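You operate a simulated robot arm through the tools that you are given. There is no shell and no other tool. Be economical: measure what you need, move in short steps, check, and stop when the job is done.

The job below is to be done with a simulated robot arm. You get a single attempt, and the scene is never put back.

## Task
Set the control cabinet to the card on the rest, polarity too, then switch it on.

It is judged by the outcome, as a careful person would: the job done as asked, and still so three seconds after it is handed in. It fails if anything else is knocked over, pushed out of place, dropped, spilled or broken.

## Robot
A 6-joint arm with a two-finger gripper, on a carriage that runs on a rail from [-345, 1013] to [345, -1013] (x, y) and turns from -3.246 to 2.566 rad about z. Base frame: it is fixed where the carriage stands at the start and does not move with it; the origin is on the floor, on the carriage's upright axis, x ahead of it, y to its left, z up. Readings come in mm, rad, newtons and seconds.
Its first joint turns from -2.007 to 2.007 rad. Places, roughly: control cabinet [1200, -200, 900]; current knob [1000, -100, 1100]; generator power switch [800, -200, 1000]; off-time knob [1100, -500, 1100]; on-time knob [1000, -300, 1100]; polarity knob [1000, -600, 1000]. Payload 3.43 kg.
The tool frame sits at the grasp point between the pads (the TCP): z along the fingers, y along the line on which they close. The tips reach 30 mm beyond it. Largest opening 104 mm; the body of the gripper starts 57 mm behind the TCP.
Orientation is told as [roll, pitch, yaw] about the base's x, y, z axes, in that order, counted from this pose: with the fingers straight down and closing along the base's y, the tool's x points along the base's -x, its y along +y and its z along -z.

## Interface
- The arm moves only by the tool move_arm. Its argument "commands" is a list of rows, each a list of 3 entries, a list of its own where there are three numbers: the turn, a rotation vector about the tool's x, y, z in units of 5 degrees (1.0 is 5 degrees), then the shift along the tool's x, y, z in units of 25 mm (1.0 is 25 mm), then the closure, from 0 (fully open) to 1 (shut). In form: [[[ax, ay, az], [dx, dy, dz], grip], ...]. A call has 1 to 8 rows; each row shifts and turns the commanded pose from where the row before left it, along the tool's axes as they then stand. A call with a number of a shift or a turn outside -1 to 1 is refused whole. A row lasts 0.2 s, in which the tool goes at most 50 mm and 0.15 rad; a call with a longer step from one row to the next is refused whole, and so is a gripper value outside its range. A pose out of reach is approached as far as the arm can. The call stops where the force on the tool passes 40 N (or 10 N more than at its start, if that is more) or the arm is blocked; 0.2 s more then pass. The fingers move at their own pace (about 72 mm/s each) and stop on an object; they squeeze with about 36 N. The grip force told is the motor's: it shows also when the fingers shut on nothing. Time passes only in rows, and 0.2 s behind the last, so rows that do not move let the fingers close. The reply holds the time, the measured pose of the TCP, the force on the tool along the base axes, the opening and the grip force, in the units named above and with some noise, with the torque about the TCP (base axes, N m) and any sound that the robot's microphone picked up.
- Cameras (640 x 400 px; columns grow to the right, rows downward): "scene" is now at [21.4, 173.7, 1831.5]; the picture's right is [-0.31, -0.95, 0.00], its down [-0.55, 0.18, -0.82] and it looks along [0.78, -0.25, -0.57] (base axes); focal length 296 px, centre (320, 200). "wrist" rides on the gripper at [67, 18, -90] in the tool frame; the picture's right is [-0.25, 0.97, 0.00], its down [-0.73, -0.19, -0.66] and it looks along [-0.64, -0.17, 0.75] (tool axes); focal length 218 px, centre (320, 200). There is no depth. A picture from a camera that has moved, and an enlarged one, comes with that camera's place and axes in the base frame and with its lens. The place of the scene camera against the robot may be out by one fixed shift of up to 18 mm in any direction.
- grab_frame(camera): a new picture of that camera. The clock stands still meanwhile.
- move_column(by): slides the trunk up (or, below 0, down) by that many mm; the arm and the scene camera ride with it, the base frame stays. It gives what a move gives, with no picture.
- base_move(legs): drives the robot by 1 to 6 legs, each [ahead, left, turn to the left] in mm, mm and rad, along the robot's own axes; the way and the turn of a leg run together, so that a leg with both is an arc; at most 1500 mm and 3.142 rad a leg. The arm and the cameras ride along, it lands a little off, and it stops where it bumps. It keeps to its track: a leg is cut to what the track allows. It gives what a move gives.
- aim_head(pan, tilt): turns the head with the scene camera to pan (to the left, within 2.705 rad either way) and tilt (down, from -0.506 to 1.204), counted from straight ahead of the robot. It gives what a move gives.
- zoom(camera, box): a new picture of the part [left, top, right, bottom] of that camera's present view, enlarged. The clock stands still meanwhile.
- sign_off(): hands the job in; it is judged then, once.

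Go step by step. Nothing tells you exact positions but the pictures and the camera data: compare them with the known pose of the tool, close in by small moves and look again before you grip or let go. The budget is 120 turns and 78 pictures, counting those below and the enlarged ones. Unless the task says otherwise, let go and move clear before handing in, and close with one line.

The tools are called as a command line: name --argument value ..., lists and objects as JSON in quotes. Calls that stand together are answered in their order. move_arm: Moves the arm, as the interface text tells. Its arguments: {"type":"object","properties":{"commands":{"type":"array","items":{"type":"array"}}},"required":["commands"]} The other tools are called the same way: move_column (by) slides the trunk up or down; base_move (legs) drives the base; aim_head (pan, tilt) turns the head that bears the scene camera; grab_frame (camera) takes a picture; zoom (camera, box) takes an enlarged picture of a part of a camera's view; sign_off () hands the job in.

At the start:

```text
clock: 0.0
eef_pos: [698.1, -45.6, 1327.7]
tcp_rot: [0.001, -0.001, -0.002]
force: [0.0, 0.4, -0.9]
torque: [0.0, 0.0, 0.0]
finger_gap: 104.0
gripper_force: 0.0
trunk travel left (down, up): [-900.0, 90.0]
robot x, y, heading: [-1.0, 0.3, -0.004]
head pan, tilt: [-0.311, 0.611]
```

scene: 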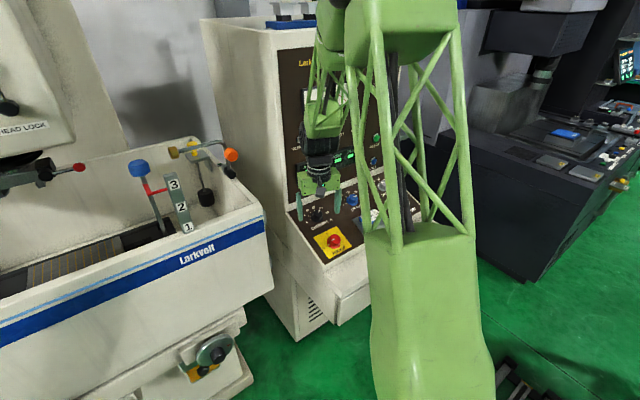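
wrist: 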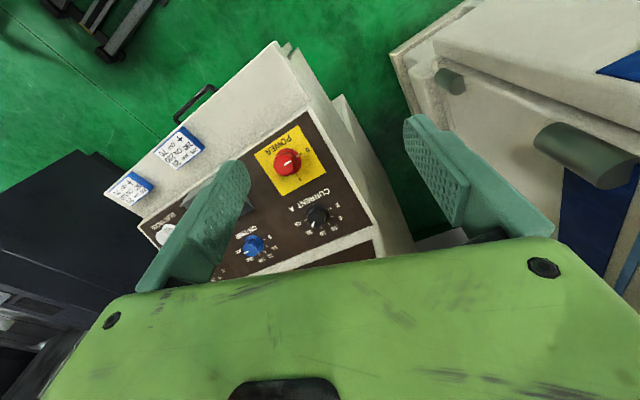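

The wrist view shows the console with knobs, the power switch and two cards. I'll enlarge these first.

zoom --camera "wrist" --box '[90, 110, 250, 210]'

zoom --camera "scene" --box '[280, 40, 440, 280]'

```text
4.00 times, centred on (170, 160) of wrist
camera zoom: at [629.8, -25.9, 1416.9], right [0.25, 0.97, 0.0], down [0.73, -0.19, 0.66], along [0.64, -0.17, -0.75], focal length 873 px, centre (920, 360)
```

zoom: 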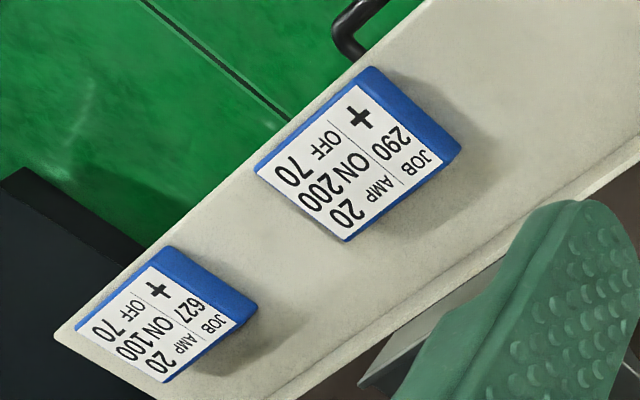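

```text
1.67 times, centred on (360, 160) of scene
camera zoom: at [21.4, 173.7, 1831.5], right [-0.31, -0.95, 0.0], down [-0.55, 0.18, -0.82], along [0.78, -0.25, -0.57], focal length 493 px, centre (253, 267)
```

zoom: 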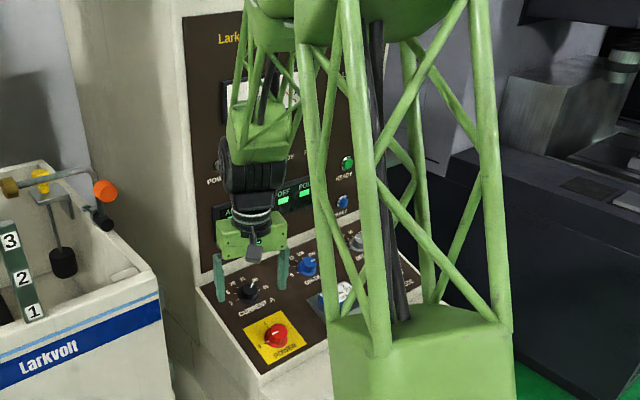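

The cabinet's face seems to run parallel to the rail, so facing it means turning about +0.33 rad. I'll draw the arm back, then slide along the rail for a clear view.

move_arm --commands '[[[0, 0, 0], [1, 0, -0.5], 0.8], [[0, 0, 0], [1, 0, -0.5], 0.8], [[0, 0, 0], [1, 0, -0.5], 0.8], [[0, 0, 0], [1, 0, -0.5], 0.8], [[0, 0, 0], [1, 0, -0.5], 0.8]]'

base_move --legs '[[115, -340, 0], [0, 0, 0.328]]'

aim_head --pan 0.0 --tilt 0.65

grab_frame --camera "scene"

grab_frame --camera "wrist"

```text
clock: 1.2
eef_pos: [571.5, -44.0, 1390.8]
tcp_rot: [0.001, 0.0, 0.0]
force: [0.6, 0.0, 0.4]
torque: [0.0, 0.0, 0.04]
finger_gap: 20.7
gripper_force: 0.0
trunk travel left (down, up): [-900.0, 90.0]
robot x, y, heading: [0.5, -1.5, 0.0]
head pan, tilt: [-0.311, 0.611]
```

```text
clock: 4.6
eef_pos: [671.6, -196.4, 1389.5]
tcp_rot: [0.0, -0.002, 0.334]
force: [-0.7, 0.5, 0.2]
torque: [0.03, 0.03, 0.01]
finger_gap: 20.7
gripper_force: 0.1
trunk travel left (down, up): [-900.0, 90.0]
robot x, y, heading: [114.6, -342.8, 0.331]
head pan, tilt: [-0.311, 0.611]
```

```text
clock: 5.4
eef_pos: [671.3, -197.7, 1389.6]
tcp_rot: [0.0, 0.001, 0.335]
force: [-0.4, -0.4, 0.0]
torque: [0.03, -0.02, 0.04]
finger_gap: 20.9
gripper_force: 0.0
trunk travel left (down, up): [-900.0, 90.0]
robot x, y, heading: [115.1, -341.4, 0.335]
head pan, tilt: [0.0, 0.649]
```

```text
73 pictures are left
camera scene: at [75.8, -144.6, 1828.2], right [0.33, -0.94, 0.0], down [-0.57, -0.2, -0.8], along [0.75, 0.26, -0.6], focal length 296 px, centre (320, 200)
```

scene: 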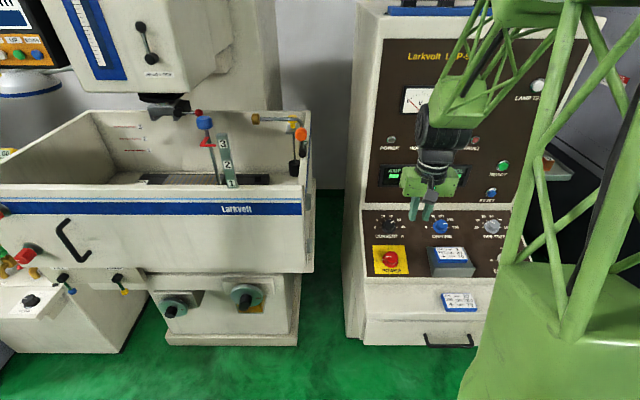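

```text
72 pictures are left
camera wrist: at [602.4, -201.2, 1480.0], right [-0.08, 1.0, 0.0], down [0.75, 0.06, 0.66], along [0.65, 0.05, -0.75], focal length 218 px, centre (320, 200)
```

wrist: 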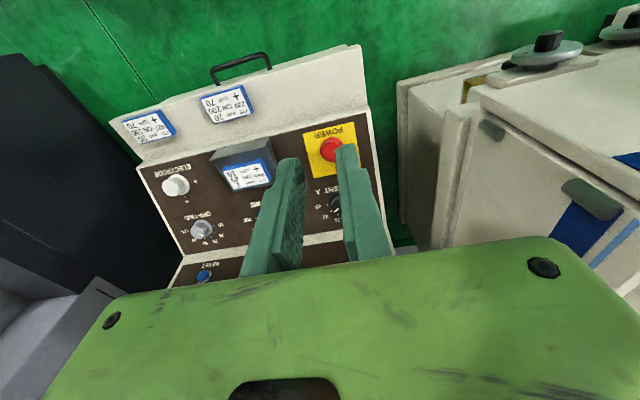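

Now a third card is visible on a grey sloped rest set in the panel. I'll enlarge it and the controls.

zoom --camera "wrist" --box '[190, 130, 290, 193]'

zoom --camera "scene" --box '[360, 200, 520, 300]'

zoom --camera "scene" --box '[360, 100, 520, 200]'

zoom --camera "wrist" --box '[140, 150, 260, 250]'

```text
6.35 times, centred on (240, 162) of wrist
camera zoom: at [602.4, -201.2, 1480.0], right [-0.08, 1.0, 0.0], down [0.75, 0.06, 0.66], along [0.65, 0.05, -0.75], focal length 1386 px, centre (828, 444)
```

zoom: 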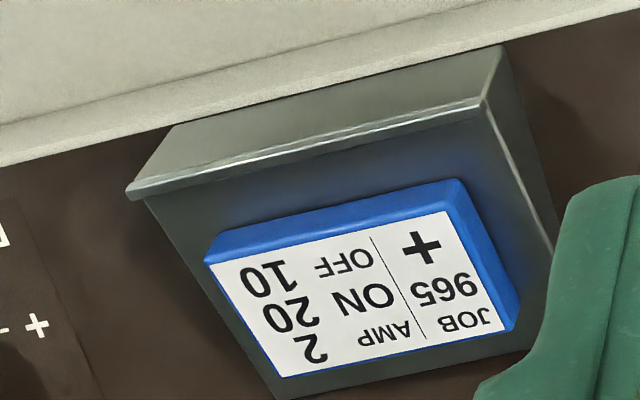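

```text
4.00 times, centred on (440, 250) of scene
camera zoom: at [75.8, -144.6, 1828.2], right [0.33, -0.94, 0.0], down [-0.57, -0.2, -0.8], along [0.75, 0.26, -0.6], focal length 1184 px, centre (-160, 0)
```

zoom: 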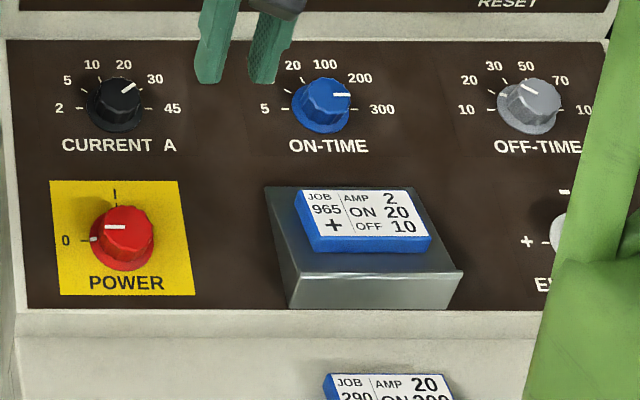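

```text
4.00 times, centred on (440, 150) of scene
camera zoom: at [75.8, -144.6, 1828.2], right [0.33, -0.94, 0.0], down [-0.57, -0.2, -0.8], along [0.75, 0.26, -0.6], focal length 1184 px, centre (-160, 400)
```

zoom: 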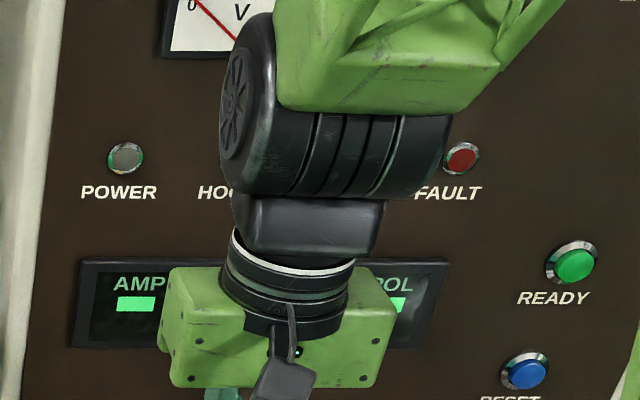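

```text
4.00 times, centred on (200, 200) of wrist
camera zoom: at [602.4, -201.2, 1480.0], right [-0.08, 1.0, 0.0], down [0.75, 0.06, 0.66], along [0.65, 0.05, -0.75], focal length 873 px, centre (800, 200)
```

zoom: 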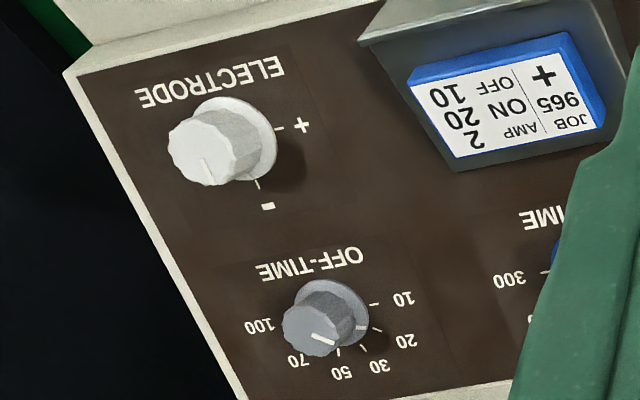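

Target settings from the card on the rest (JOB 965): 2 A, ON 20, OFF 10, polarity +. Next I'll shift sideways to triangulate the knobs and panel slope.

move_arm --commands '[[[0, 0, 0], [0, -1, 0], 0.8], [[0, 0, 0], [0, -1, 0], 0.8], [[0, 0, 0], [0, -1, 0], 0.8], [[0, 0, 0], [0, -1, 0], 0.8], [[0, 0, 0], [0, -1, 0], 0.8], [[0, 0, 0], [0, -1, 0], 0.8], [[0, 0, 0], [0, -1, 0], 0.8], [[0, 0, 0], [0, -1, 0], 0.8]]'

grab_frame --camera "wrist"

grab_frame --camera "scene"

```text
clock: 7.2
eef_pos: [737.7, -388.7, 1390.1]
tcp_rot: [0.0, 0.0, 0.336]
force: [0.7, 0.0, 0.3]
torque: [0.02, 0.01, 0.02]
finger_gap: 20.8
gripper_force: 0.1
trunk travel left (down, up): [-900.0, 90.0]
robot x, y, heading: [119.5, -345.5, 0.336]
head pan, tilt: [0.0, 0.649]
```

```text
67 pictures are left
camera wrist: at [667.9, -391.2, 1480.2], right [-0.08, 1.0, 0.0], down [0.75, 0.06, 0.66], along [0.66, 0.05, -0.75], focal length 218 px, centre (320, 200)
```

wrist: 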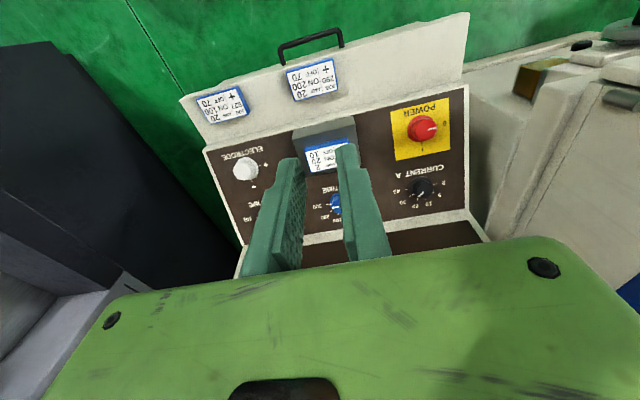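

```text
66 pictures are left
camera scene: at [76.0, -144.9, 1828.2], right [0.33, -0.94, 0.0], down [-0.57, -0.2, -0.8], along [0.75, 0.26, -0.6], focal length 296 px, centre (320, 200)
```

scene: 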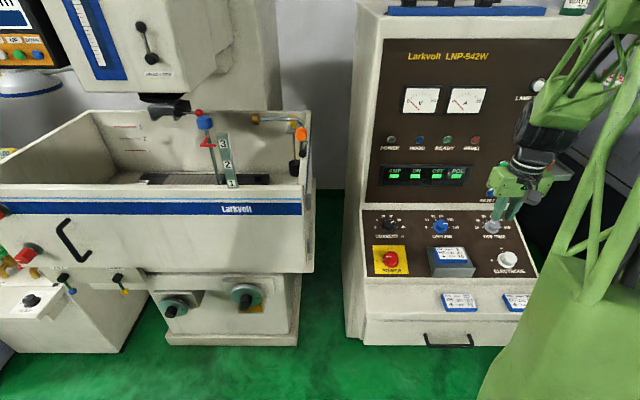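

zoom --camera "scene" --box '[360, 200, 544, 315]'

zoom --camera "scene" --box '[370, 120, 498, 200]'

zoom --camera "wrist" --box '[200, 80, 480, 250]'

```text
3.48 times, centred on (452, 258) of scene
camera zoom: at [76.0, -144.9, 1828.2], right [0.33, -0.94, 0.0], down [-0.57, -0.2, -0.8], along [0.75, 0.26, -0.6], focal length 1029 px, centre (-139, 0)
```

zoom: 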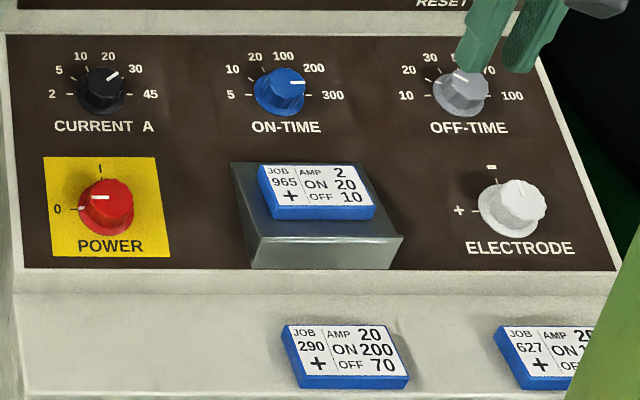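

```text
5.00 times, centred on (434, 160) of scene
camera zoom: at [76.0, -144.9, 1828.2], right [0.33, -0.94, 0.0], down [-0.57, -0.2, -0.8], along [0.75, 0.26, -0.6], focal length 1480 px, centre (-250, 400)
```

zoom: 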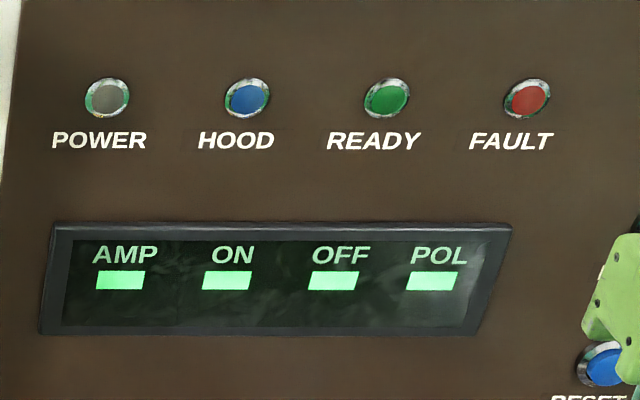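

```text
2.29 times, centred on (340, 165) of wrist
camera zoom: at [667.9, -391.2, 1480.2], right [-0.08, 1.0, 0.0], down [0.75, 0.06, 0.66], along [0.66, 0.05, -0.75], focal length 499 px, centre (274, 280)
```

zoom: 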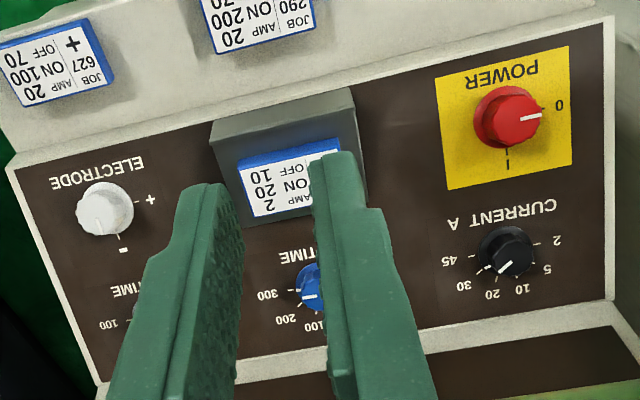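

The panel slopes back about 20°, and the knobs sit in two rows. I'll slide to about the middle of the panel and tilt the tool to the panel normal near the electrode (polarity) knob.

base_move --legs '[[0, -250, 0]]'

move_arm --commands '[[[0, -1, 0], [0, 0, 0], 0.3], [[0, -1, 0], [0, 0, 0], 0.3], [[0, -1, 0], [0, 0, 0], 0.3], [[0, -1, 0], [0, 0, 0], 0.3]]'

grab_frame --camera "wrist"

grab_frame --camera "scene"

```text
clock: 9.1
eef_pos: [817.1, -622.7, 1390.4]
tcp_rot: [0.001, 0.0, 0.329]
force: [-0.1, -0.4, 0.2]
torque: [0.0, -0.01, 0.02]
finger_gap: 20.7
gripper_force: 0.1
trunk travel left (down, up): [-900.0, 90.0]
robot x, y, heading: [197.1, -577.3, 0.334]
head pan, tilt: [0.0, 0.649]
```

```text
clock: 10.1
eef_pos: [815.8, -623.8, 1390.1]
tcp_rot: [0.0, -0.351, 0.331]
force: [0.0, 0.4, -0.3]
torque: [-0.04, 0.02, -0.03]
finger_gap: 72.7
gripper_force: 0.0
trunk travel left (down, up): [-900.0, 90.0]
robot x, y, heading: [194.4, -579.6, 0.327]
head pan, tilt: [0.0, 0.649]
```

```text
62 pictures are left
camera wrist: at [721.6, -635.6, 1452.0], right [-0.09, 0.99, 0.09], down [0.5, -0.03, 0.87], along [0.86, 0.12, -0.49], focal length 218 px, centre (320, 200)
```

wrist: 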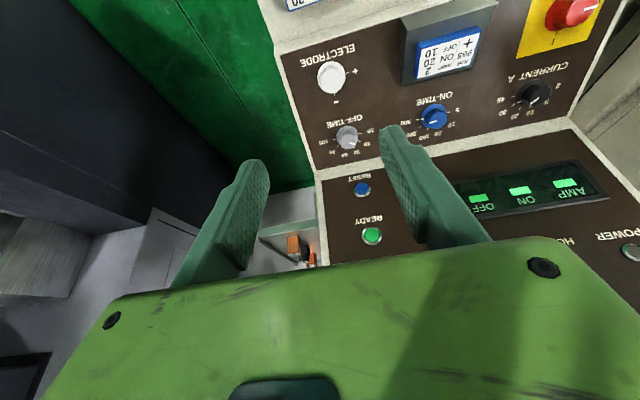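

```text
61 pictures are left
camera scene: at [156.3, -378.6, 1828.5], right [0.32, -0.95, 0.0], down [-0.57, -0.2, -0.8], along [0.75, 0.26, -0.6], focal length 296 px, centre (320, 200)
```

scene: 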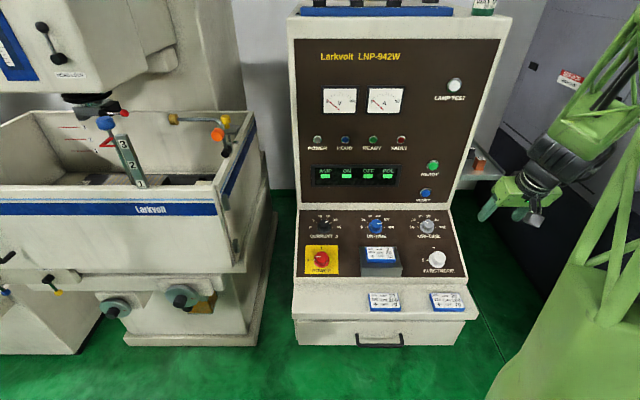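

Now the scene camera has a clear view of the whole panel. I'll zoom for precise positions and current settings.

zoom --camera "scene" --box '[296, 205, 456, 305]'

zoom --camera "wrist" --box '[280, 0, 600, 200]'

```text
4.00 times, centred on (376, 255) of scene
camera zoom: at [156.3, -378.6, 1828.5], right [0.32, -0.95, 0.0], down [-0.57, -0.2, -0.8], along [0.75, 0.26, -0.6], focal length 1184 px, centre (96, -20)
```

zoom: 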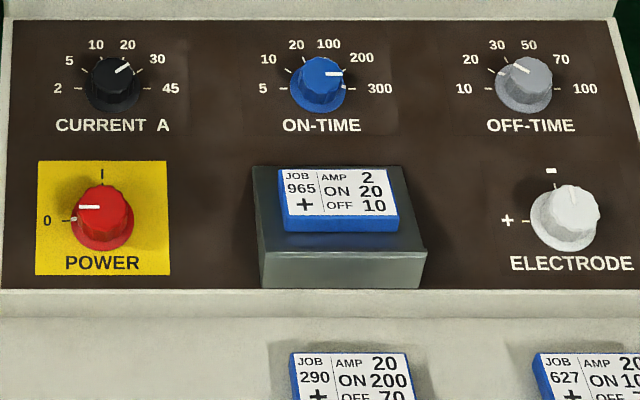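

```text
2.00 times, centred on (440, 100) of wrist
camera zoom: at [721.6, -635.6, 1452.0], right [-0.09, 0.99, 0.09], down [0.5, -0.03, 0.87], along [0.86, 0.12, -0.49], focal length 436 px, centre (80, 400)
```

zoom: 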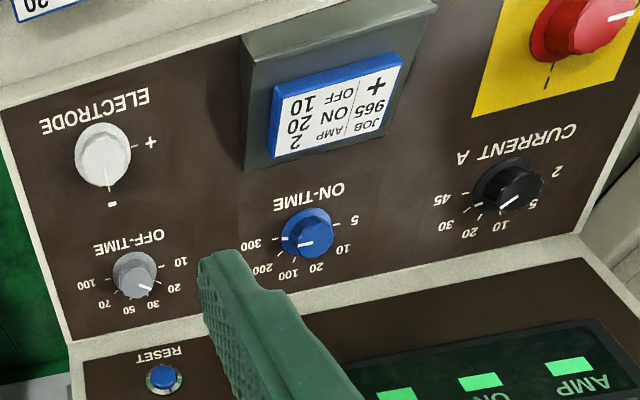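

Settings now: 30 A → 2 (−144°), ON 300 → 20 (−108°), OFF 20 → 10 (−36°), electrode − → + (−90°), power 0. I'll descend toward the electrode knob, keeping the fingers open.

move_arm --commands '[[[0, 0, 0], [-0.22, 0.07, 1], 0], [[0, 0, 0], [-0.22, 0.07, 1], 0], [[0, 0, 0], [-0.22, 0.07, 1], 0], [[0, 0, 0], [-0.22, 0.07, 1], 0], [[0, 0, 0], [-0.22, 0.07, 1], 0], [[0, 0, 0], [-0.22, 0.07, 1], 0], [[0, 0, 0], [-0.22, 0.07, 1], 0], [[0, 0, 0], [-0.22, 0.07, 1], 0]]'

grab_frame --camera "wrist"

```text
clock: 11.9
eef_pos: [916.4, -573.7, 1218.9]
tcp_rot: [0.001, -0.35, 0.331]
force: [-0.5, -0.3, 0.3]
torque: [0.01, -0.03, 0.0]
finger_gap: 104.1
gripper_force: 0.1
trunk travel left (down, up): [-900.0, 90.0]
robot x, y, heading: [198.9, -575.6, 0.331]
head pan, tilt: [0.0, 0.649]
```

```text
58 pictures are left
camera wrist: at [821.3, -586.4, 1279.2], right [-0.09, 0.99, 0.09], down [0.5, -0.03, 0.87], along [0.86, 0.12, -0.49], focal length 218 px, centre (320, 200)
```

wrist: 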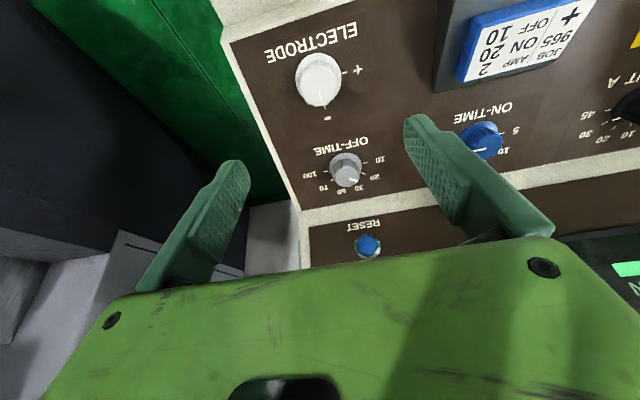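

The electrode knob lies on the tool axis. I'll descend 120 mm along it and check again.

move_arm --commands '[[[0, 0, 0], [0, 0, 1], 0], [[0, 0, 0], [0, 0, 1], 0], [[0, 0, 0], [0, 0, 1], 0], [[0, 0, 0], [0, 0, 1], 0], [[0, 0, 0], [0, 0, 0.8], 0]]'

grab_frame --camera "wrist"

zoom --camera "scene" --box '[376, 180, 504, 290]'

```text
clock: 13.1
eef_pos: [955.0, -561.0, 1105.9]
tcp_rot: [0.001, -0.35, 0.329]
force: [-0.3, 0.7, -0.7]
torque: [0.04, 0.03, -0.01]
finger_gap: 104.0
gripper_force: 0.0
trunk travel left (down, up): [-900.0, 90.0]
robot x, y, heading: [194.4, -580.1, 0.333]
head pan, tilt: [0.0, 0.649]
```

```text
57 pictures are left
camera wrist: at [860.1, -574.0, 1166.3], right [-0.09, 0.99, 0.09], down [0.5, -0.03, 0.87], along [0.86, 0.12, -0.49], focal length 218 px, centre (320, 200)
```

wrist: 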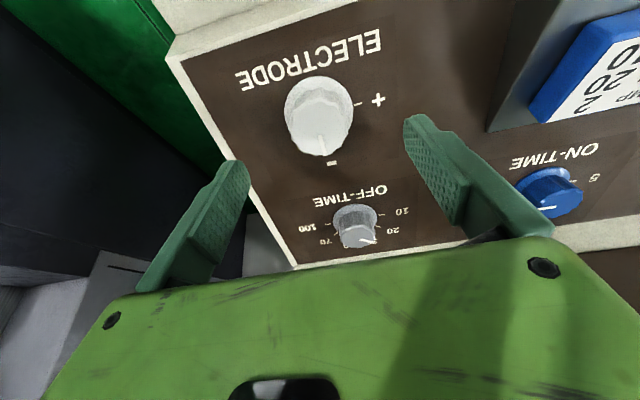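

```text
3.64 times, centred on (440, 235) of scene
camera zoom: at [156.7, -378.4, 1828.2], right [0.32, -0.95, 0.0], down [-0.57, -0.2, -0.8], along [0.75, 0.26, -0.6], focal length 1076 px, centre (-116, 73)
```

zoom: 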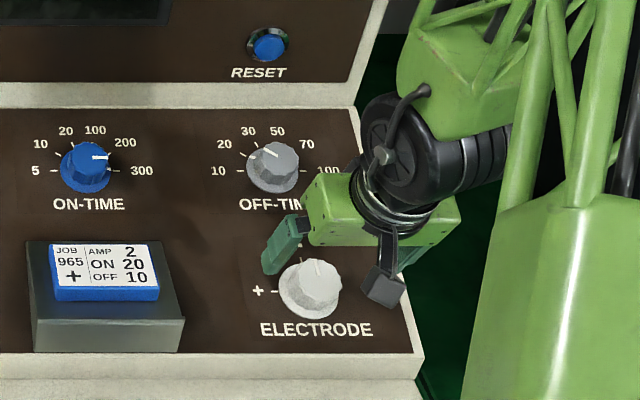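

Centred on the knob; the cap is roughly 75–90 mm past the TCP. I'll descend 40 mm and check.

move_arm --commands '[[[0, 0, 0], [0, 0, 0.8], 0], [[0, 0, 0], [0, 0, 0.8], 0]]'

grab_frame --camera "wrist"

zoom --camera "scene" --box '[396, 210, 476, 280]'

```text
clock: 13.7
eef_pos: [968.0, -557.0, 1066.9]
tcp_rot: [0.002, -0.348, 0.33]
force: [-0.3, 0.1, 0.2]
torque: [-0.01, -0.03, 0.03]
finger_gap: 103.8
gripper_force: 0.0
trunk travel left (down, up): [-900.0, 90.0]
robot x, y, heading: [199.4, -575.4, 0.329]
head pan, tilt: [0.0, 0.649]
```

```text
55 pictures are left
camera wrist: at [873.2, -569.4, 1128.1], right [-0.09, 0.99, 0.09], down [0.5, -0.03, 0.87], along [0.86, 0.12, -0.49], focal length 218 px, centre (320, 200)
```

wrist: 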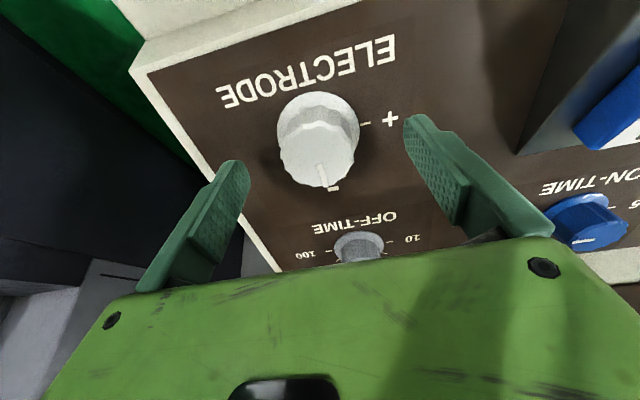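

```text
5.71 times, centred on (436, 245) of scene
camera zoom: at [157.3, -378.3, 1828.2], right [0.32, -0.95, 0.0], down [-0.57, -0.2, -0.8], along [0.75, 0.26, -0.61], focal length 1691 px, centre (-343, -57)
```

zoom: 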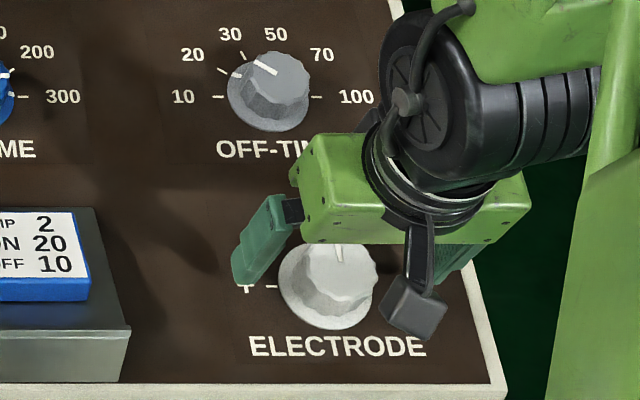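

Cap is at fingertip level and centred. I'll pre-rotate +40°, so the −90° turn stays symmetric, then lower and grip.

move_arm --commands '[[[0, 0, 1], [0, 0, 0], 0], [[0, 0, 1], [0, 0, 0], 0], [[0, 0, 1], [0, 0, 0], 0], [[0, 0, 1], [0, 0, 0], 0], [[0, 0, 1], [0, 0, 0], 0], [[0, 0, 1], [0, 0, 0], 0], [[0, 0, 1], [0, 0, 0], 0], [[0, 0, 1], [0, 0, 0], 0]]'

move_arm --commands '[[[0, 0, 0], [0, 0, 0.4], 0], [[0, 0, 0], [0, 0, 0.4], 0], [[0, 0, 0], [0, 0, 0.3], 0]]'

grab_frame --camera "wrist"

```text
clock: 15.5
eef_pos: [967.4, -555.8, 1067.0]
tcp_rot: [0.231, -0.264, -0.402]
force: [1.0, 0.4, -0.2]
torque: [0.04, -0.02, 0.03]
finger_gap: 103.9
gripper_force: 0.1
trunk travel left (down, up): [-900.0, 90.0]
robot x, y, heading: [197.9, -578.5, 0.334]
head pan, tilt: [0.0, 0.649]
```

```text
clock: 16.3
eef_pos: [973.7, -555.5, 1048.2]
tcp_rot: [0.232, -0.266, -0.402]
force: [-19.5, -2.1, 32.6]
torque: [-0.41, 0.86, 0.15]
finger_gap: 102.4
gripper_force: 0.0
trunk travel left (down, up): [-900.0, 90.0]
robot x, y, heading: [197.1, -575.7, 0.33]
head pan, tilt: [0.0, 0.649]
stopped in row 3: the force on the tool passed its limit at 62 N (the readings are from after the stop); the commanded pose is now the measured one
```

```text
53 pictures are left
camera wrist: at [890.5, -521.7, 1118.0], right [0.54, 0.79, 0.28], down [0.37, -0.52, 0.77], along [0.76, -0.31, -0.58], focal length 218 px, centre (320, 200)
```

wrist: 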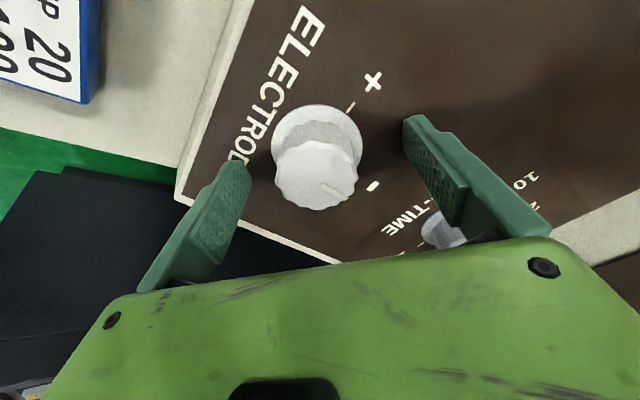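

The fingertips touched the panel face. I'll back off 4 mm and close on the knob.

move_arm --commands '[[[0, 0, 0], [0, 0, -0.16], 0], [[0, 0, 0], [0, 0, 0], 1], [[0, 0, 0], [0, 0, 0], 1], [[0, 0, 0], [0, 0, 0], 1], [[0, 0, 0], [0, 0, 0], 1]]'

grab_frame --camera "wrist"

```text
clock: 17.5
eef_pos: [975.2, -556.1, 1047.5]
tcp_rot: [0.228, -0.266, -0.402]
force: [-5.7, -12.6, -16.2]
torque: [-0.59, -0.4, -0.2]
finger_gap: 43.7
gripper_force: 45.0
trunk travel left (down, up): [-900.0, 90.0]
robot x, y, heading: [193.0, -578.6, 0.332]
head pan, tilt: [0.0, 0.649]
```

```text
52 pictures are left
camera wrist: at [891.3, -523.6, 1117.4], right [0.54, 0.79, 0.28], down [0.37, -0.52, 0.77], along [0.75, -0.31, -0.58], focal length 218 px, centre (320, 200)
```

wrist: 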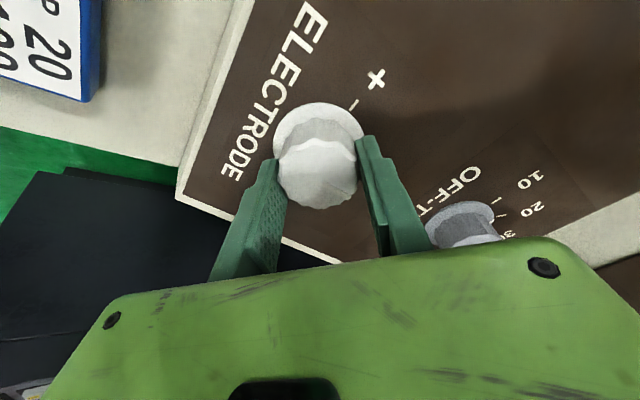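

Gripped. Now turn it counter-clockwise in stages.

move_arm --commands '[[[0, 0, -1], [0, 0, 0], 1], [[0, 0, -1], [0, 0, 0], 1], [[0, 0, -1], [0, 0, 0], 1], [[0, 0, -1], [0, 0, 0], 1], [[0, 0, -1], [0, 0, 0], 1], [[0, 0, -1], [0, 0, 0], 1], [[0, 0, -1], [0, 0, 0], 1], [[0, 0, -1], [0, 0, 0], 1]]'

grab_frame --camera "wrist"

```text
clock: 19.3
eef_pos: [975.4, -555.6, 1048.2]
tcp_rot: [0.0, -0.347, 0.33]
force: [-11.7, -11.0, -30.2]
torque: [0.14, 0.28, 0.09]
finger_gap: 43.3
gripper_force: 44.4
trunk travel left (down, up): [-900.0, 90.0]
robot x, y, heading: [197.8, -575.2, 0.33]
head pan, tilt: [0.0, 0.649]
```

```text
51 pictures are left
camera wrist: at [880.9, -567.3, 1108.9], right [-0.09, 0.99, 0.09], down [0.5, -0.03, 0.87], along [0.86, 0.12, -0.49], focal length 218 px, centre (320, 200)
```

wrist: 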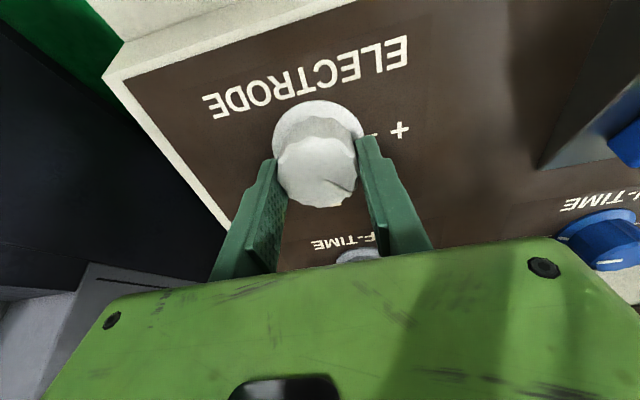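

The pointer follows. I'll continue turning, easing slightly inward to relieve the pull.

move_arm --commands '[[[0, 0, -1], [0, 0, 0.08], 1], [[0, 0, -1], [0, 0, 0], 1], [[0, 0, -1], [0, 0, 0], 1], [[0, 0, -1], [0, 0, 0], 1], [[0, 0, -1], [0, 0, 0], 1], [[0, 0, -1], [0, 0, 0], 1], [[0, 0, -1], [0, 0, 0], 1], [[0, 0, -1], [0, 0, 0], 1]]'

move_arm --commands '[[[0, 0, -1], [0, 0, 0], 1], [[0, 0, -0.5], [0, 0, 0], 1]]'

grab_frame --camera "wrist"

```text
clock: 19.8
eef_pos: [977.5, -553.6, 1047.4]
tcp_rot: [-0.03, -0.339, 0.453]
force: [-3.9, -2.2, -4.0]
torque: [-0.99, -0.56, -0.4]
finger_gap: 43.5
gripper_force: 44.7
out of reach, approached as far as the arm can: row 2
trunk travel left (down, up): [-900.0, 90.0]
robot x, y, heading: [197.9, -577.7, 0.328]
head pan, tilt: [0.0, 0.649]
stopped in row 2: the force on the tool passed its limit at 62 N (the readings are from after the stop); the commanded pose is now the measured one
```

```text
clock: 20.3
eef_pos: [977.5, -553.6, 1048.3]
tcp_rot: [-0.049, -0.323, 0.549]
force: [-5.9, 1.4, -3.2]
torque: [-0.67, -0.93, -0.31]
finger_gap: 43.6
gripper_force: 45.3
out of reach, approached as far as the arm can: row 1, 2
trunk travel left (down, up): [-900.0, 90.0]
robot x, y, heading: [197.1, -575.8, 0.333]
head pan, tilt: [0.0, 0.649]
stopped in row 2: the force on the tool passed its limit at 46 N (the readings are from after the stop); the commanded pose is now the measured one
```

```text
50 pictures are left
camera wrist: at [887.0, -581.6, 1111.6], right [-0.29, 0.96, 0.03], down [0.49, 0.12, 0.86], along [0.82, 0.26, -0.5], focal length 218 px, centre (320, 200)
```

wrist: 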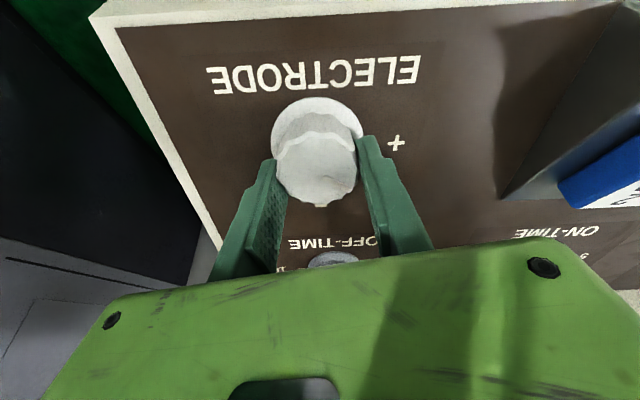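

The arm reports a rotation limit, so the wrist range in this direction is short. I'll let go, back off and check the pointer.

move_arm --commands '[[[0, 0, 0], [0, 0, 0], 0], [[0, 0, 0], [0, 0, 0], 0], [[0, 0, 0], [0, 0, 0], 0], [[0, 0, 0], [0, 0, -0.6], 0], [[0, 0, 0], [0, 0, -0.6], 0]]'

zoom --camera "wrist" --box '[240, 60, 420, 220]'

```text
clock: 21.5
eef_pos: [971.1, -557.8, 1078.2]
tcp_rot: [-0.048, -0.323, 0.547]
force: [0.3, 0.1, -0.3]
torque: [0.0, 0.03, 0.03]
finger_gap: 103.9
gripper_force: 0.0
trunk travel left (down, up): [-900.0, 90.0]
robot x, y, heading: [196.6, -576.8, 0.331]
head pan, tilt: [0.0, 0.649]
```

```text
2.50 times, centred on (330, 140) of wrist
camera zoom: at [879.0, -586.0, 1139.9], right [-0.29, 0.96, 0.03], down [0.49, 0.12, 0.86], along [0.82, 0.26, -0.5], focal length 546 px, centre (295, 350)
```

zoom: 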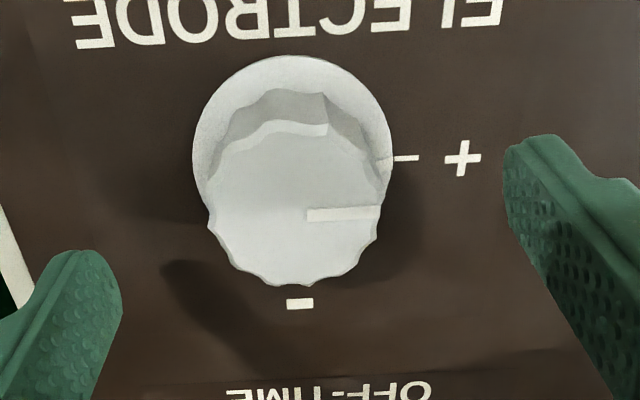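

Polarity has snapped to "+". Next is the OFF knob: I'll back off, restore the orientation, then move up-slope above it.

move_arm --commands '[[[0, 0, 1], [0, 0, -0.8], 0], [[0, 0, 1], [0, 0, -0.8], 0], [[0, 0, 0.5], [0, 0, -0.4], 0]]'

```text
clock: 22.3
eef_pos: [955.4, -562.8, 1125.3]
tcp_rot: [0.025, -0.326, 0.319]
force: [0.4, 0.4, -0.2]
torque: [0.0, 0.03, -0.01]
finger_gap: 103.9
gripper_force: 0.0
trunk travel left (down, up): [-900.0, 90.0]
robot x, y, heading: [196.3, -580.9, 0.326]
head pan, tilt: [0.0, 0.649]
```

move_arm --commands '[[[0.29, -0.26, 0], [-0.84, 0.113, 0], 0], [[0, 0, 0], [-0.84, 0.113, 0], 0], [[0, 0, 0], [-0.84, 0.113, 0], 0], [[0, 0, 0], [-0.84, 0.113, 0], 0], [[0, 0, 0], [-0.84, 0.113, 0], 0], [[0, 0, 0], [-0.84, 0.113, 0], 0]]'

grab_frame --camera "wrist"

grab_frame --camera "scene"

```text
clock: 23.7
eef_pos: [1061.5, -511.1, 1169.0]
tcp_rot: [-0.001, -0.349, 0.321]
force: [0.5, 0.7, 0.1]
torque: [0.01, 0.0, 0.0]
finger_gap: 104.0
gripper_force: 0.1
trunk travel left (down, up): [-900.0, 90.0]
robot x, y, heading: [190.5, -577.8, 0.329]
head pan, tilt: [0.0, 0.649]
```

```text
48 pictures are left
camera wrist: at [966.8, -522.0, 1230.0], right [-0.08, 0.99, 0.09], down [0.5, -0.04, 0.87], along [0.86, 0.11, -0.49], focal length 218 px, centre (320, 200)
```

wrist: 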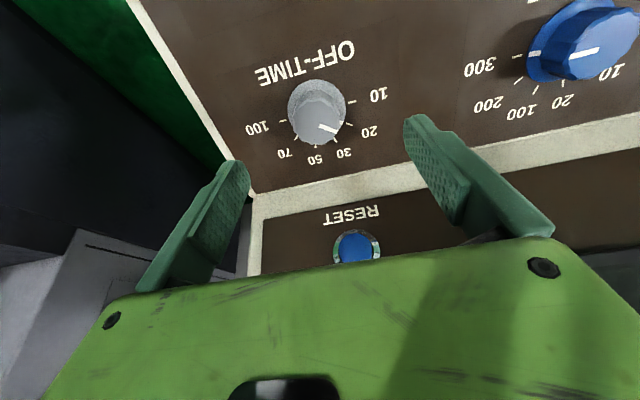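

```text
47 pictures are left
camera scene: at [156.2, -378.1, 1828.2], right [0.32, -0.95, 0.0], down [-0.57, -0.2, -0.8], along [0.75, 0.26, -0.6], focal length 296 px, centre (320, 200)
```

scene: 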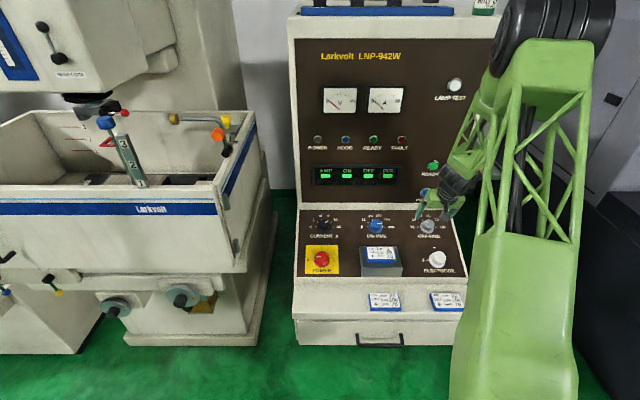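

Nicely centred over OFF. I'll pre-rotate +40° and descend 70 mm.

move_arm --commands '[[[0, 0, 1], [0, 0, 0.15], 0], [[0, 0, 1], [0, 0, 0.15], 0], [[0, 0, 1], [0, 0, 0.15], 0], [[0, 0, 1], [0, 0, 0.15], 0], [[0, 0, 1], [0, 0, 0.15], 0], [[0, 0, 1], [0, 0, 0.15], 0], [[0, 0, 1], [0, 0, 0.15], 0], [[0, 0, 1], [0, 0, 0.15], 0]]'

move_arm --commands '[[[0, 0, 0], [0, 0, 0.5], 0], [[0, 0, 0], [0, 0, 0.5], 0], [[0, 0, 0], [0, 0, 0.4], 0], [[0, 0, 0], [0, 0, 0.2], 0]]'

grab_frame --camera "wrist"

```text
clock: 25.5
eef_pos: [1071.5, -507.9, 1138.8]
tcp_rot: [0.231, -0.264, -0.41]
force: [0.5, -0.1, -0.4]
torque: [-0.02, 0.01, 0.01]
finger_gap: 103.9
gripper_force: 0.2
trunk travel left (down, up): [-900.0, 90.0]
robot x, y, heading: [195.4, -577.5, 0.334]
head pan, tilt: [0.0, 0.649]
```

```text
clock: 26.5
eef_pos: [1084.4, -502.6, 1101.4]
tcp_rot: [0.23, -0.266, -0.41]
force: [0.3, -0.5, 0.4]
torque: [0.03, 0.03, 0.01]
finger_gap: 104.3
gripper_force: 0.1
trunk travel left (down, up): [-900.0, 90.0]
robot x, y, heading: [197.5, -577.6, 0.332]
head pan, tilt: [0.0, 0.649]
```

```text
46 pictures are left
camera wrist: at [1000.9, -468.8, 1172.1], right [0.55, 0.79, 0.28], down [0.37, -0.53, 0.77], along [0.75, -0.32, -0.58], focal length 218 px, centre (320, 200)
```

wrist: 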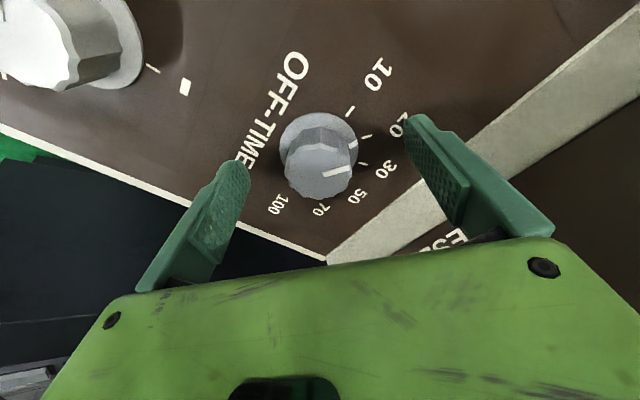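

move_arm --commands '[[[0, 0, 0], [0, 0, 0.12], 0], [[0, 0, 0], [0, 0, 0], 1], [[0, 0, 0], [0, 0, 0], 1], [[0, 0, 0], [0, 0, 0], 1], [[0, 0, 0], [0, 0, 0], 1]]'

move_arm --commands '[[[0, 0, -1], [0, 0, 0], 1], [[0, 0, -1], [0, 0, 0], 1], [[0, 0, -1], [0, 0, 0], 1], [[0, 0, -1], [0, 0, 0], 1], [[0, 0, -1], [0, 0, 0], 1], [[0, 0, -1], [0, 0, 0], 1], [[0, 0, -1], [0, 0, 0], 1], [[0, 0, -0.2], [0, 0, 0], 1]]'

grab_frame --camera "wrist"

```text
clock: 27.7
eef_pos: [1085.1, -503.9, 1097.1]
tcp_rot: [0.229, -0.266, -0.41]
force: [-8.1, -13.7, -14.7]
torque: [-0.41, 0.12, -0.19]
finger_gap: 39.5
gripper_force: 45.0
trunk travel left (down, up): [-900.0, 90.0]
robot x, y, heading: [199.3, -576.7, 0.333]
head pan, tilt: [0.0, 0.649]
```

```text
clock: 29.2
eef_pos: [1085.8, -507.3, 1096.2]
tcp_rot: [0.055, -0.343, 0.151]
force: [5.2, -3.0, -5.8]
torque: [-0.5, -0.03, -0.17]
finger_gap: 39.7
gripper_force: 44.9
trunk travel left (down, up): [-900.0, 90.0]
robot x, y, heading: [197.2, -577.6, 0.323]
head pan, tilt: [0.0, 0.649]
stopped in row 7: the force on the tool passed its limit at 41 N (the readings are from after the stop); the commanded pose is now the measured one
```

```text
45 pictures are left
camera wrist: at [990.6, -506.5, 1160.3], right [0.07, 0.99, 0.14], down [0.5, -0.15, 0.85], along [0.86, 0.0, -0.5], focal length 218 px, centre (320, 200)
```

wrist: 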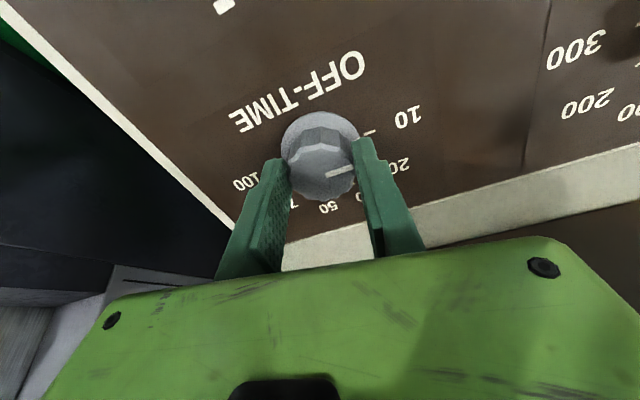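

move_arm --commands '[[[0, 0, -0.7], [0, 0, 0], 1], [[0, 0, -0.7], [0, 0, 0], 1]]'

move_arm --commands '[[[0, 0, 0], [0, 0, 0], 0], [[0, 0, 0], [0, 0, 0], 0], [[0, 0, 0], [0, 0, 0], 0], [[0, 0, 0], [0, 0, -0.8], 0], [[0, 0, 0], [0, 0, -0.8], 0]]'

zoom --camera "wrist" --box '[220, 50, 440, 220]'

```text
clock: 29.8
eef_pos: [1084.4, -507.4, 1096.9]
tcp_rot: [0.01, -0.348, 0.28]
force: [-1.2, -15.9, -7.9]
torque: [0.1, 0.24, -0.93]
finger_gap: 39.5
gripper_force: 45.2
trunk travel left (down, up): [-900.0, 90.0]
robot x, y, heading: [196.7, -576.8, 0.318]
head pan, tilt: [0.0, 0.649]
```

```text
clock: 31.0
eef_pos: [1069.3, -508.7, 1137.3]
tcp_rot: [0.01, -0.348, 0.284]
force: [-0.6, 0.7, -1.1]
torque: [0.04, 0.04, 0.05]
finger_gap: 104.0
gripper_force: 0.1
trunk travel left (down, up): [-900.0, 90.0]
robot x, y, heading: [193.4, -578.0, 0.327]
head pan, tilt: [0.0, 0.649]
```

```text
2.35 times, centred on (330, 135) of wrist
camera zoom: at [974.5, -517.3, 1198.9], right [-0.04, 0.99, 0.1], down [0.5, -0.06, 0.86], along [0.87, 0.09, -0.49], focal length 514 px, centre (296, 353)
```

zoom: 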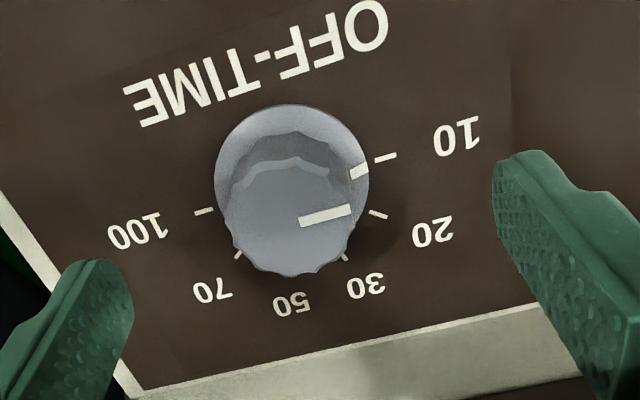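

OFF is on 10. Now slide left to the ON knob.

move_arm --commands '[[[0, 0, -0.5], [0, 0, -0.2], 0], [[0, 0, 0], [0, 1, 0], 0], [[0, 0, 0], [0, 1, 0], 0], [[0, 0, 0], [0, 1, 0], 0], [[0, 0, 0], [0, 1, 0], 0], [[0, 0, 0], [0, 1, 0], 0], [[0, 0, 0], [0, 1, 0], 0], [[0, 0, 0], [0, 1, 0], 0]]'

move_arm --commands '[[[0, 0, 0], [0, 0.77, 0], 0]]'

grab_frame --camera "wrist"

```text
clock: 32.8
eef_pos: [1013.4, -344.7, 1140.4]
tcp_rot: [-0.006, -0.348, 0.328]
force: [0.7, 0.5, -0.8]
torque: [-0.02, 0.0, 0.01]
finger_gap: 103.8
gripper_force: 0.1
trunk travel left (down, up): [-900.0, 90.0]
robot x, y, heading: [201.1, -575.7, 0.324]
head pan, tilt: [0.0, 0.649]
```

```text
clock: 33.2
eef_pos: [1007.4, -328.1, 1139.5]
tcp_rot: [-0.004, -0.348, 0.328]
force: [0.9, -0.6, -0.4]
torque: [0.01, -0.02, -0.06]
finger_gap: 104.0
gripper_force: 0.1
trunk travel left (down, up): [-900.0, 90.0]
robot x, y, heading: [197.2, -575.7, 0.329]
head pan, tilt: [0.0, 0.649]
```

```text
43 pictures are left
camera wrist: at [912.0, -338.9, 1201.2], right [-0.09, 0.99, 0.08], down [0.5, -0.03, 0.87], along [0.86, 0.11, -0.49], focal length 218 px, centre (320, 200)
```

wrist: 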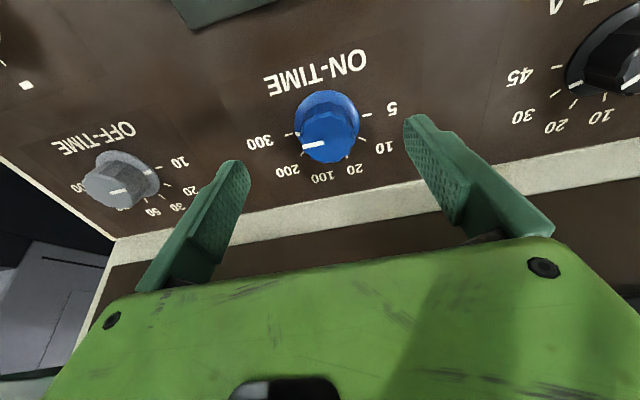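

Need +6 mm sideways. Then pre-rotate +80° for the −108° turn and see whether the wrist permits it.

move_arm --commands '[[[0, 0, 0], [0, 0.24, 0], 0], [[0, 0, 1], [0, 0, 0], 0], [[0, 0, 1], [0, 0, 0], 0], [[0, 0, 1], [0, 0, 0], 0], [[0, 0, 1], [0, 0, 0], 0], [[0, 0, 1], [0, 0, 0], 0], [[0, 0, 1], [0, 0, 0], 0], [[0, 0, 1], [0, 0, 0], 0]]'

move_arm --commands '[[[0, 0, 1], [0, 0, 0], 0], [[0, 0, 1], [0, 0, 0], 0], [[0, 0, 1], [0, 0, 0], 0], [[0, 0, 1], [0, 0, 0], 0], [[0, 0, 1], [0, 0, 0], 0], [[0, 0, 1], [0, 0, 0], 0], [[0, 0, 1], [0, 0, 0], 0], [[0, 0, 1], [0, 0, 0], 0]]'

move_arm --commands '[[[0, 0, 0], [0, 0, 0.6], 0], [[0, 0, 0], [0, 0, 0.6], 0]]'

grab_frame --camera "wrist"

```text
clock: 35.0
eef_pos: [1006.0, -320.1, 1139.2]
tcp_rot: [0.202, -0.285, -0.314]
force: [-0.6, -0.5, 0.4]
torque: [0.01, 0.03, 0.01]
finger_gap: 103.9
gripper_force: 0.1
trunk travel left (down, up): [-900.0, 90.0]
robot x, y, heading: [196.7, -577.9, 0.326]
head pan, tilt: [0.0, 0.649]
```

```text
clock: 36.8
eef_pos: [1004.4, -320.0, 1138.7]
tcp_rot: [0.335, -0.092, -0.998]
force: [-0.3, 1.0, -0.3]
torque: [-0.01, 0.01, -0.01]
finger_gap: 104.2
gripper_force: 0.0
trunk travel left (down, up): [-900.0, 90.0]
robot x, y, heading: [197.3, -577.6, 0.327]
head pan, tilt: [0.0, 0.649]
```

```text
clock: 37.4
eef_pos: [1014.9, -315.9, 1111.4]
tcp_rot: [0.335, -0.095, -1.002]
force: [-0.3, 0.4, -0.3]
torque: [-0.02, -0.01, 0.03]
finger_gap: 104.0
gripper_force: 0.1
trunk travel left (down, up): [-900.0, 90.0]
robot x, y, heading: [194.9, -577.6, 0.333]
head pan, tilt: [0.0, 0.649]
```

```text
42 pictures are left
camera wrist: at [963.7, -258.5, 1194.6], right [0.89, 0.31, 0.34], down [0.03, -0.78, 0.62], along [0.46, -0.54, -0.7], focal length 218 px, centre (320, 200)
```

wrist: 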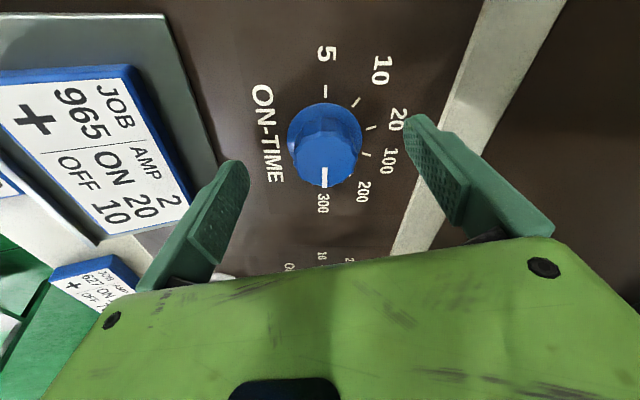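

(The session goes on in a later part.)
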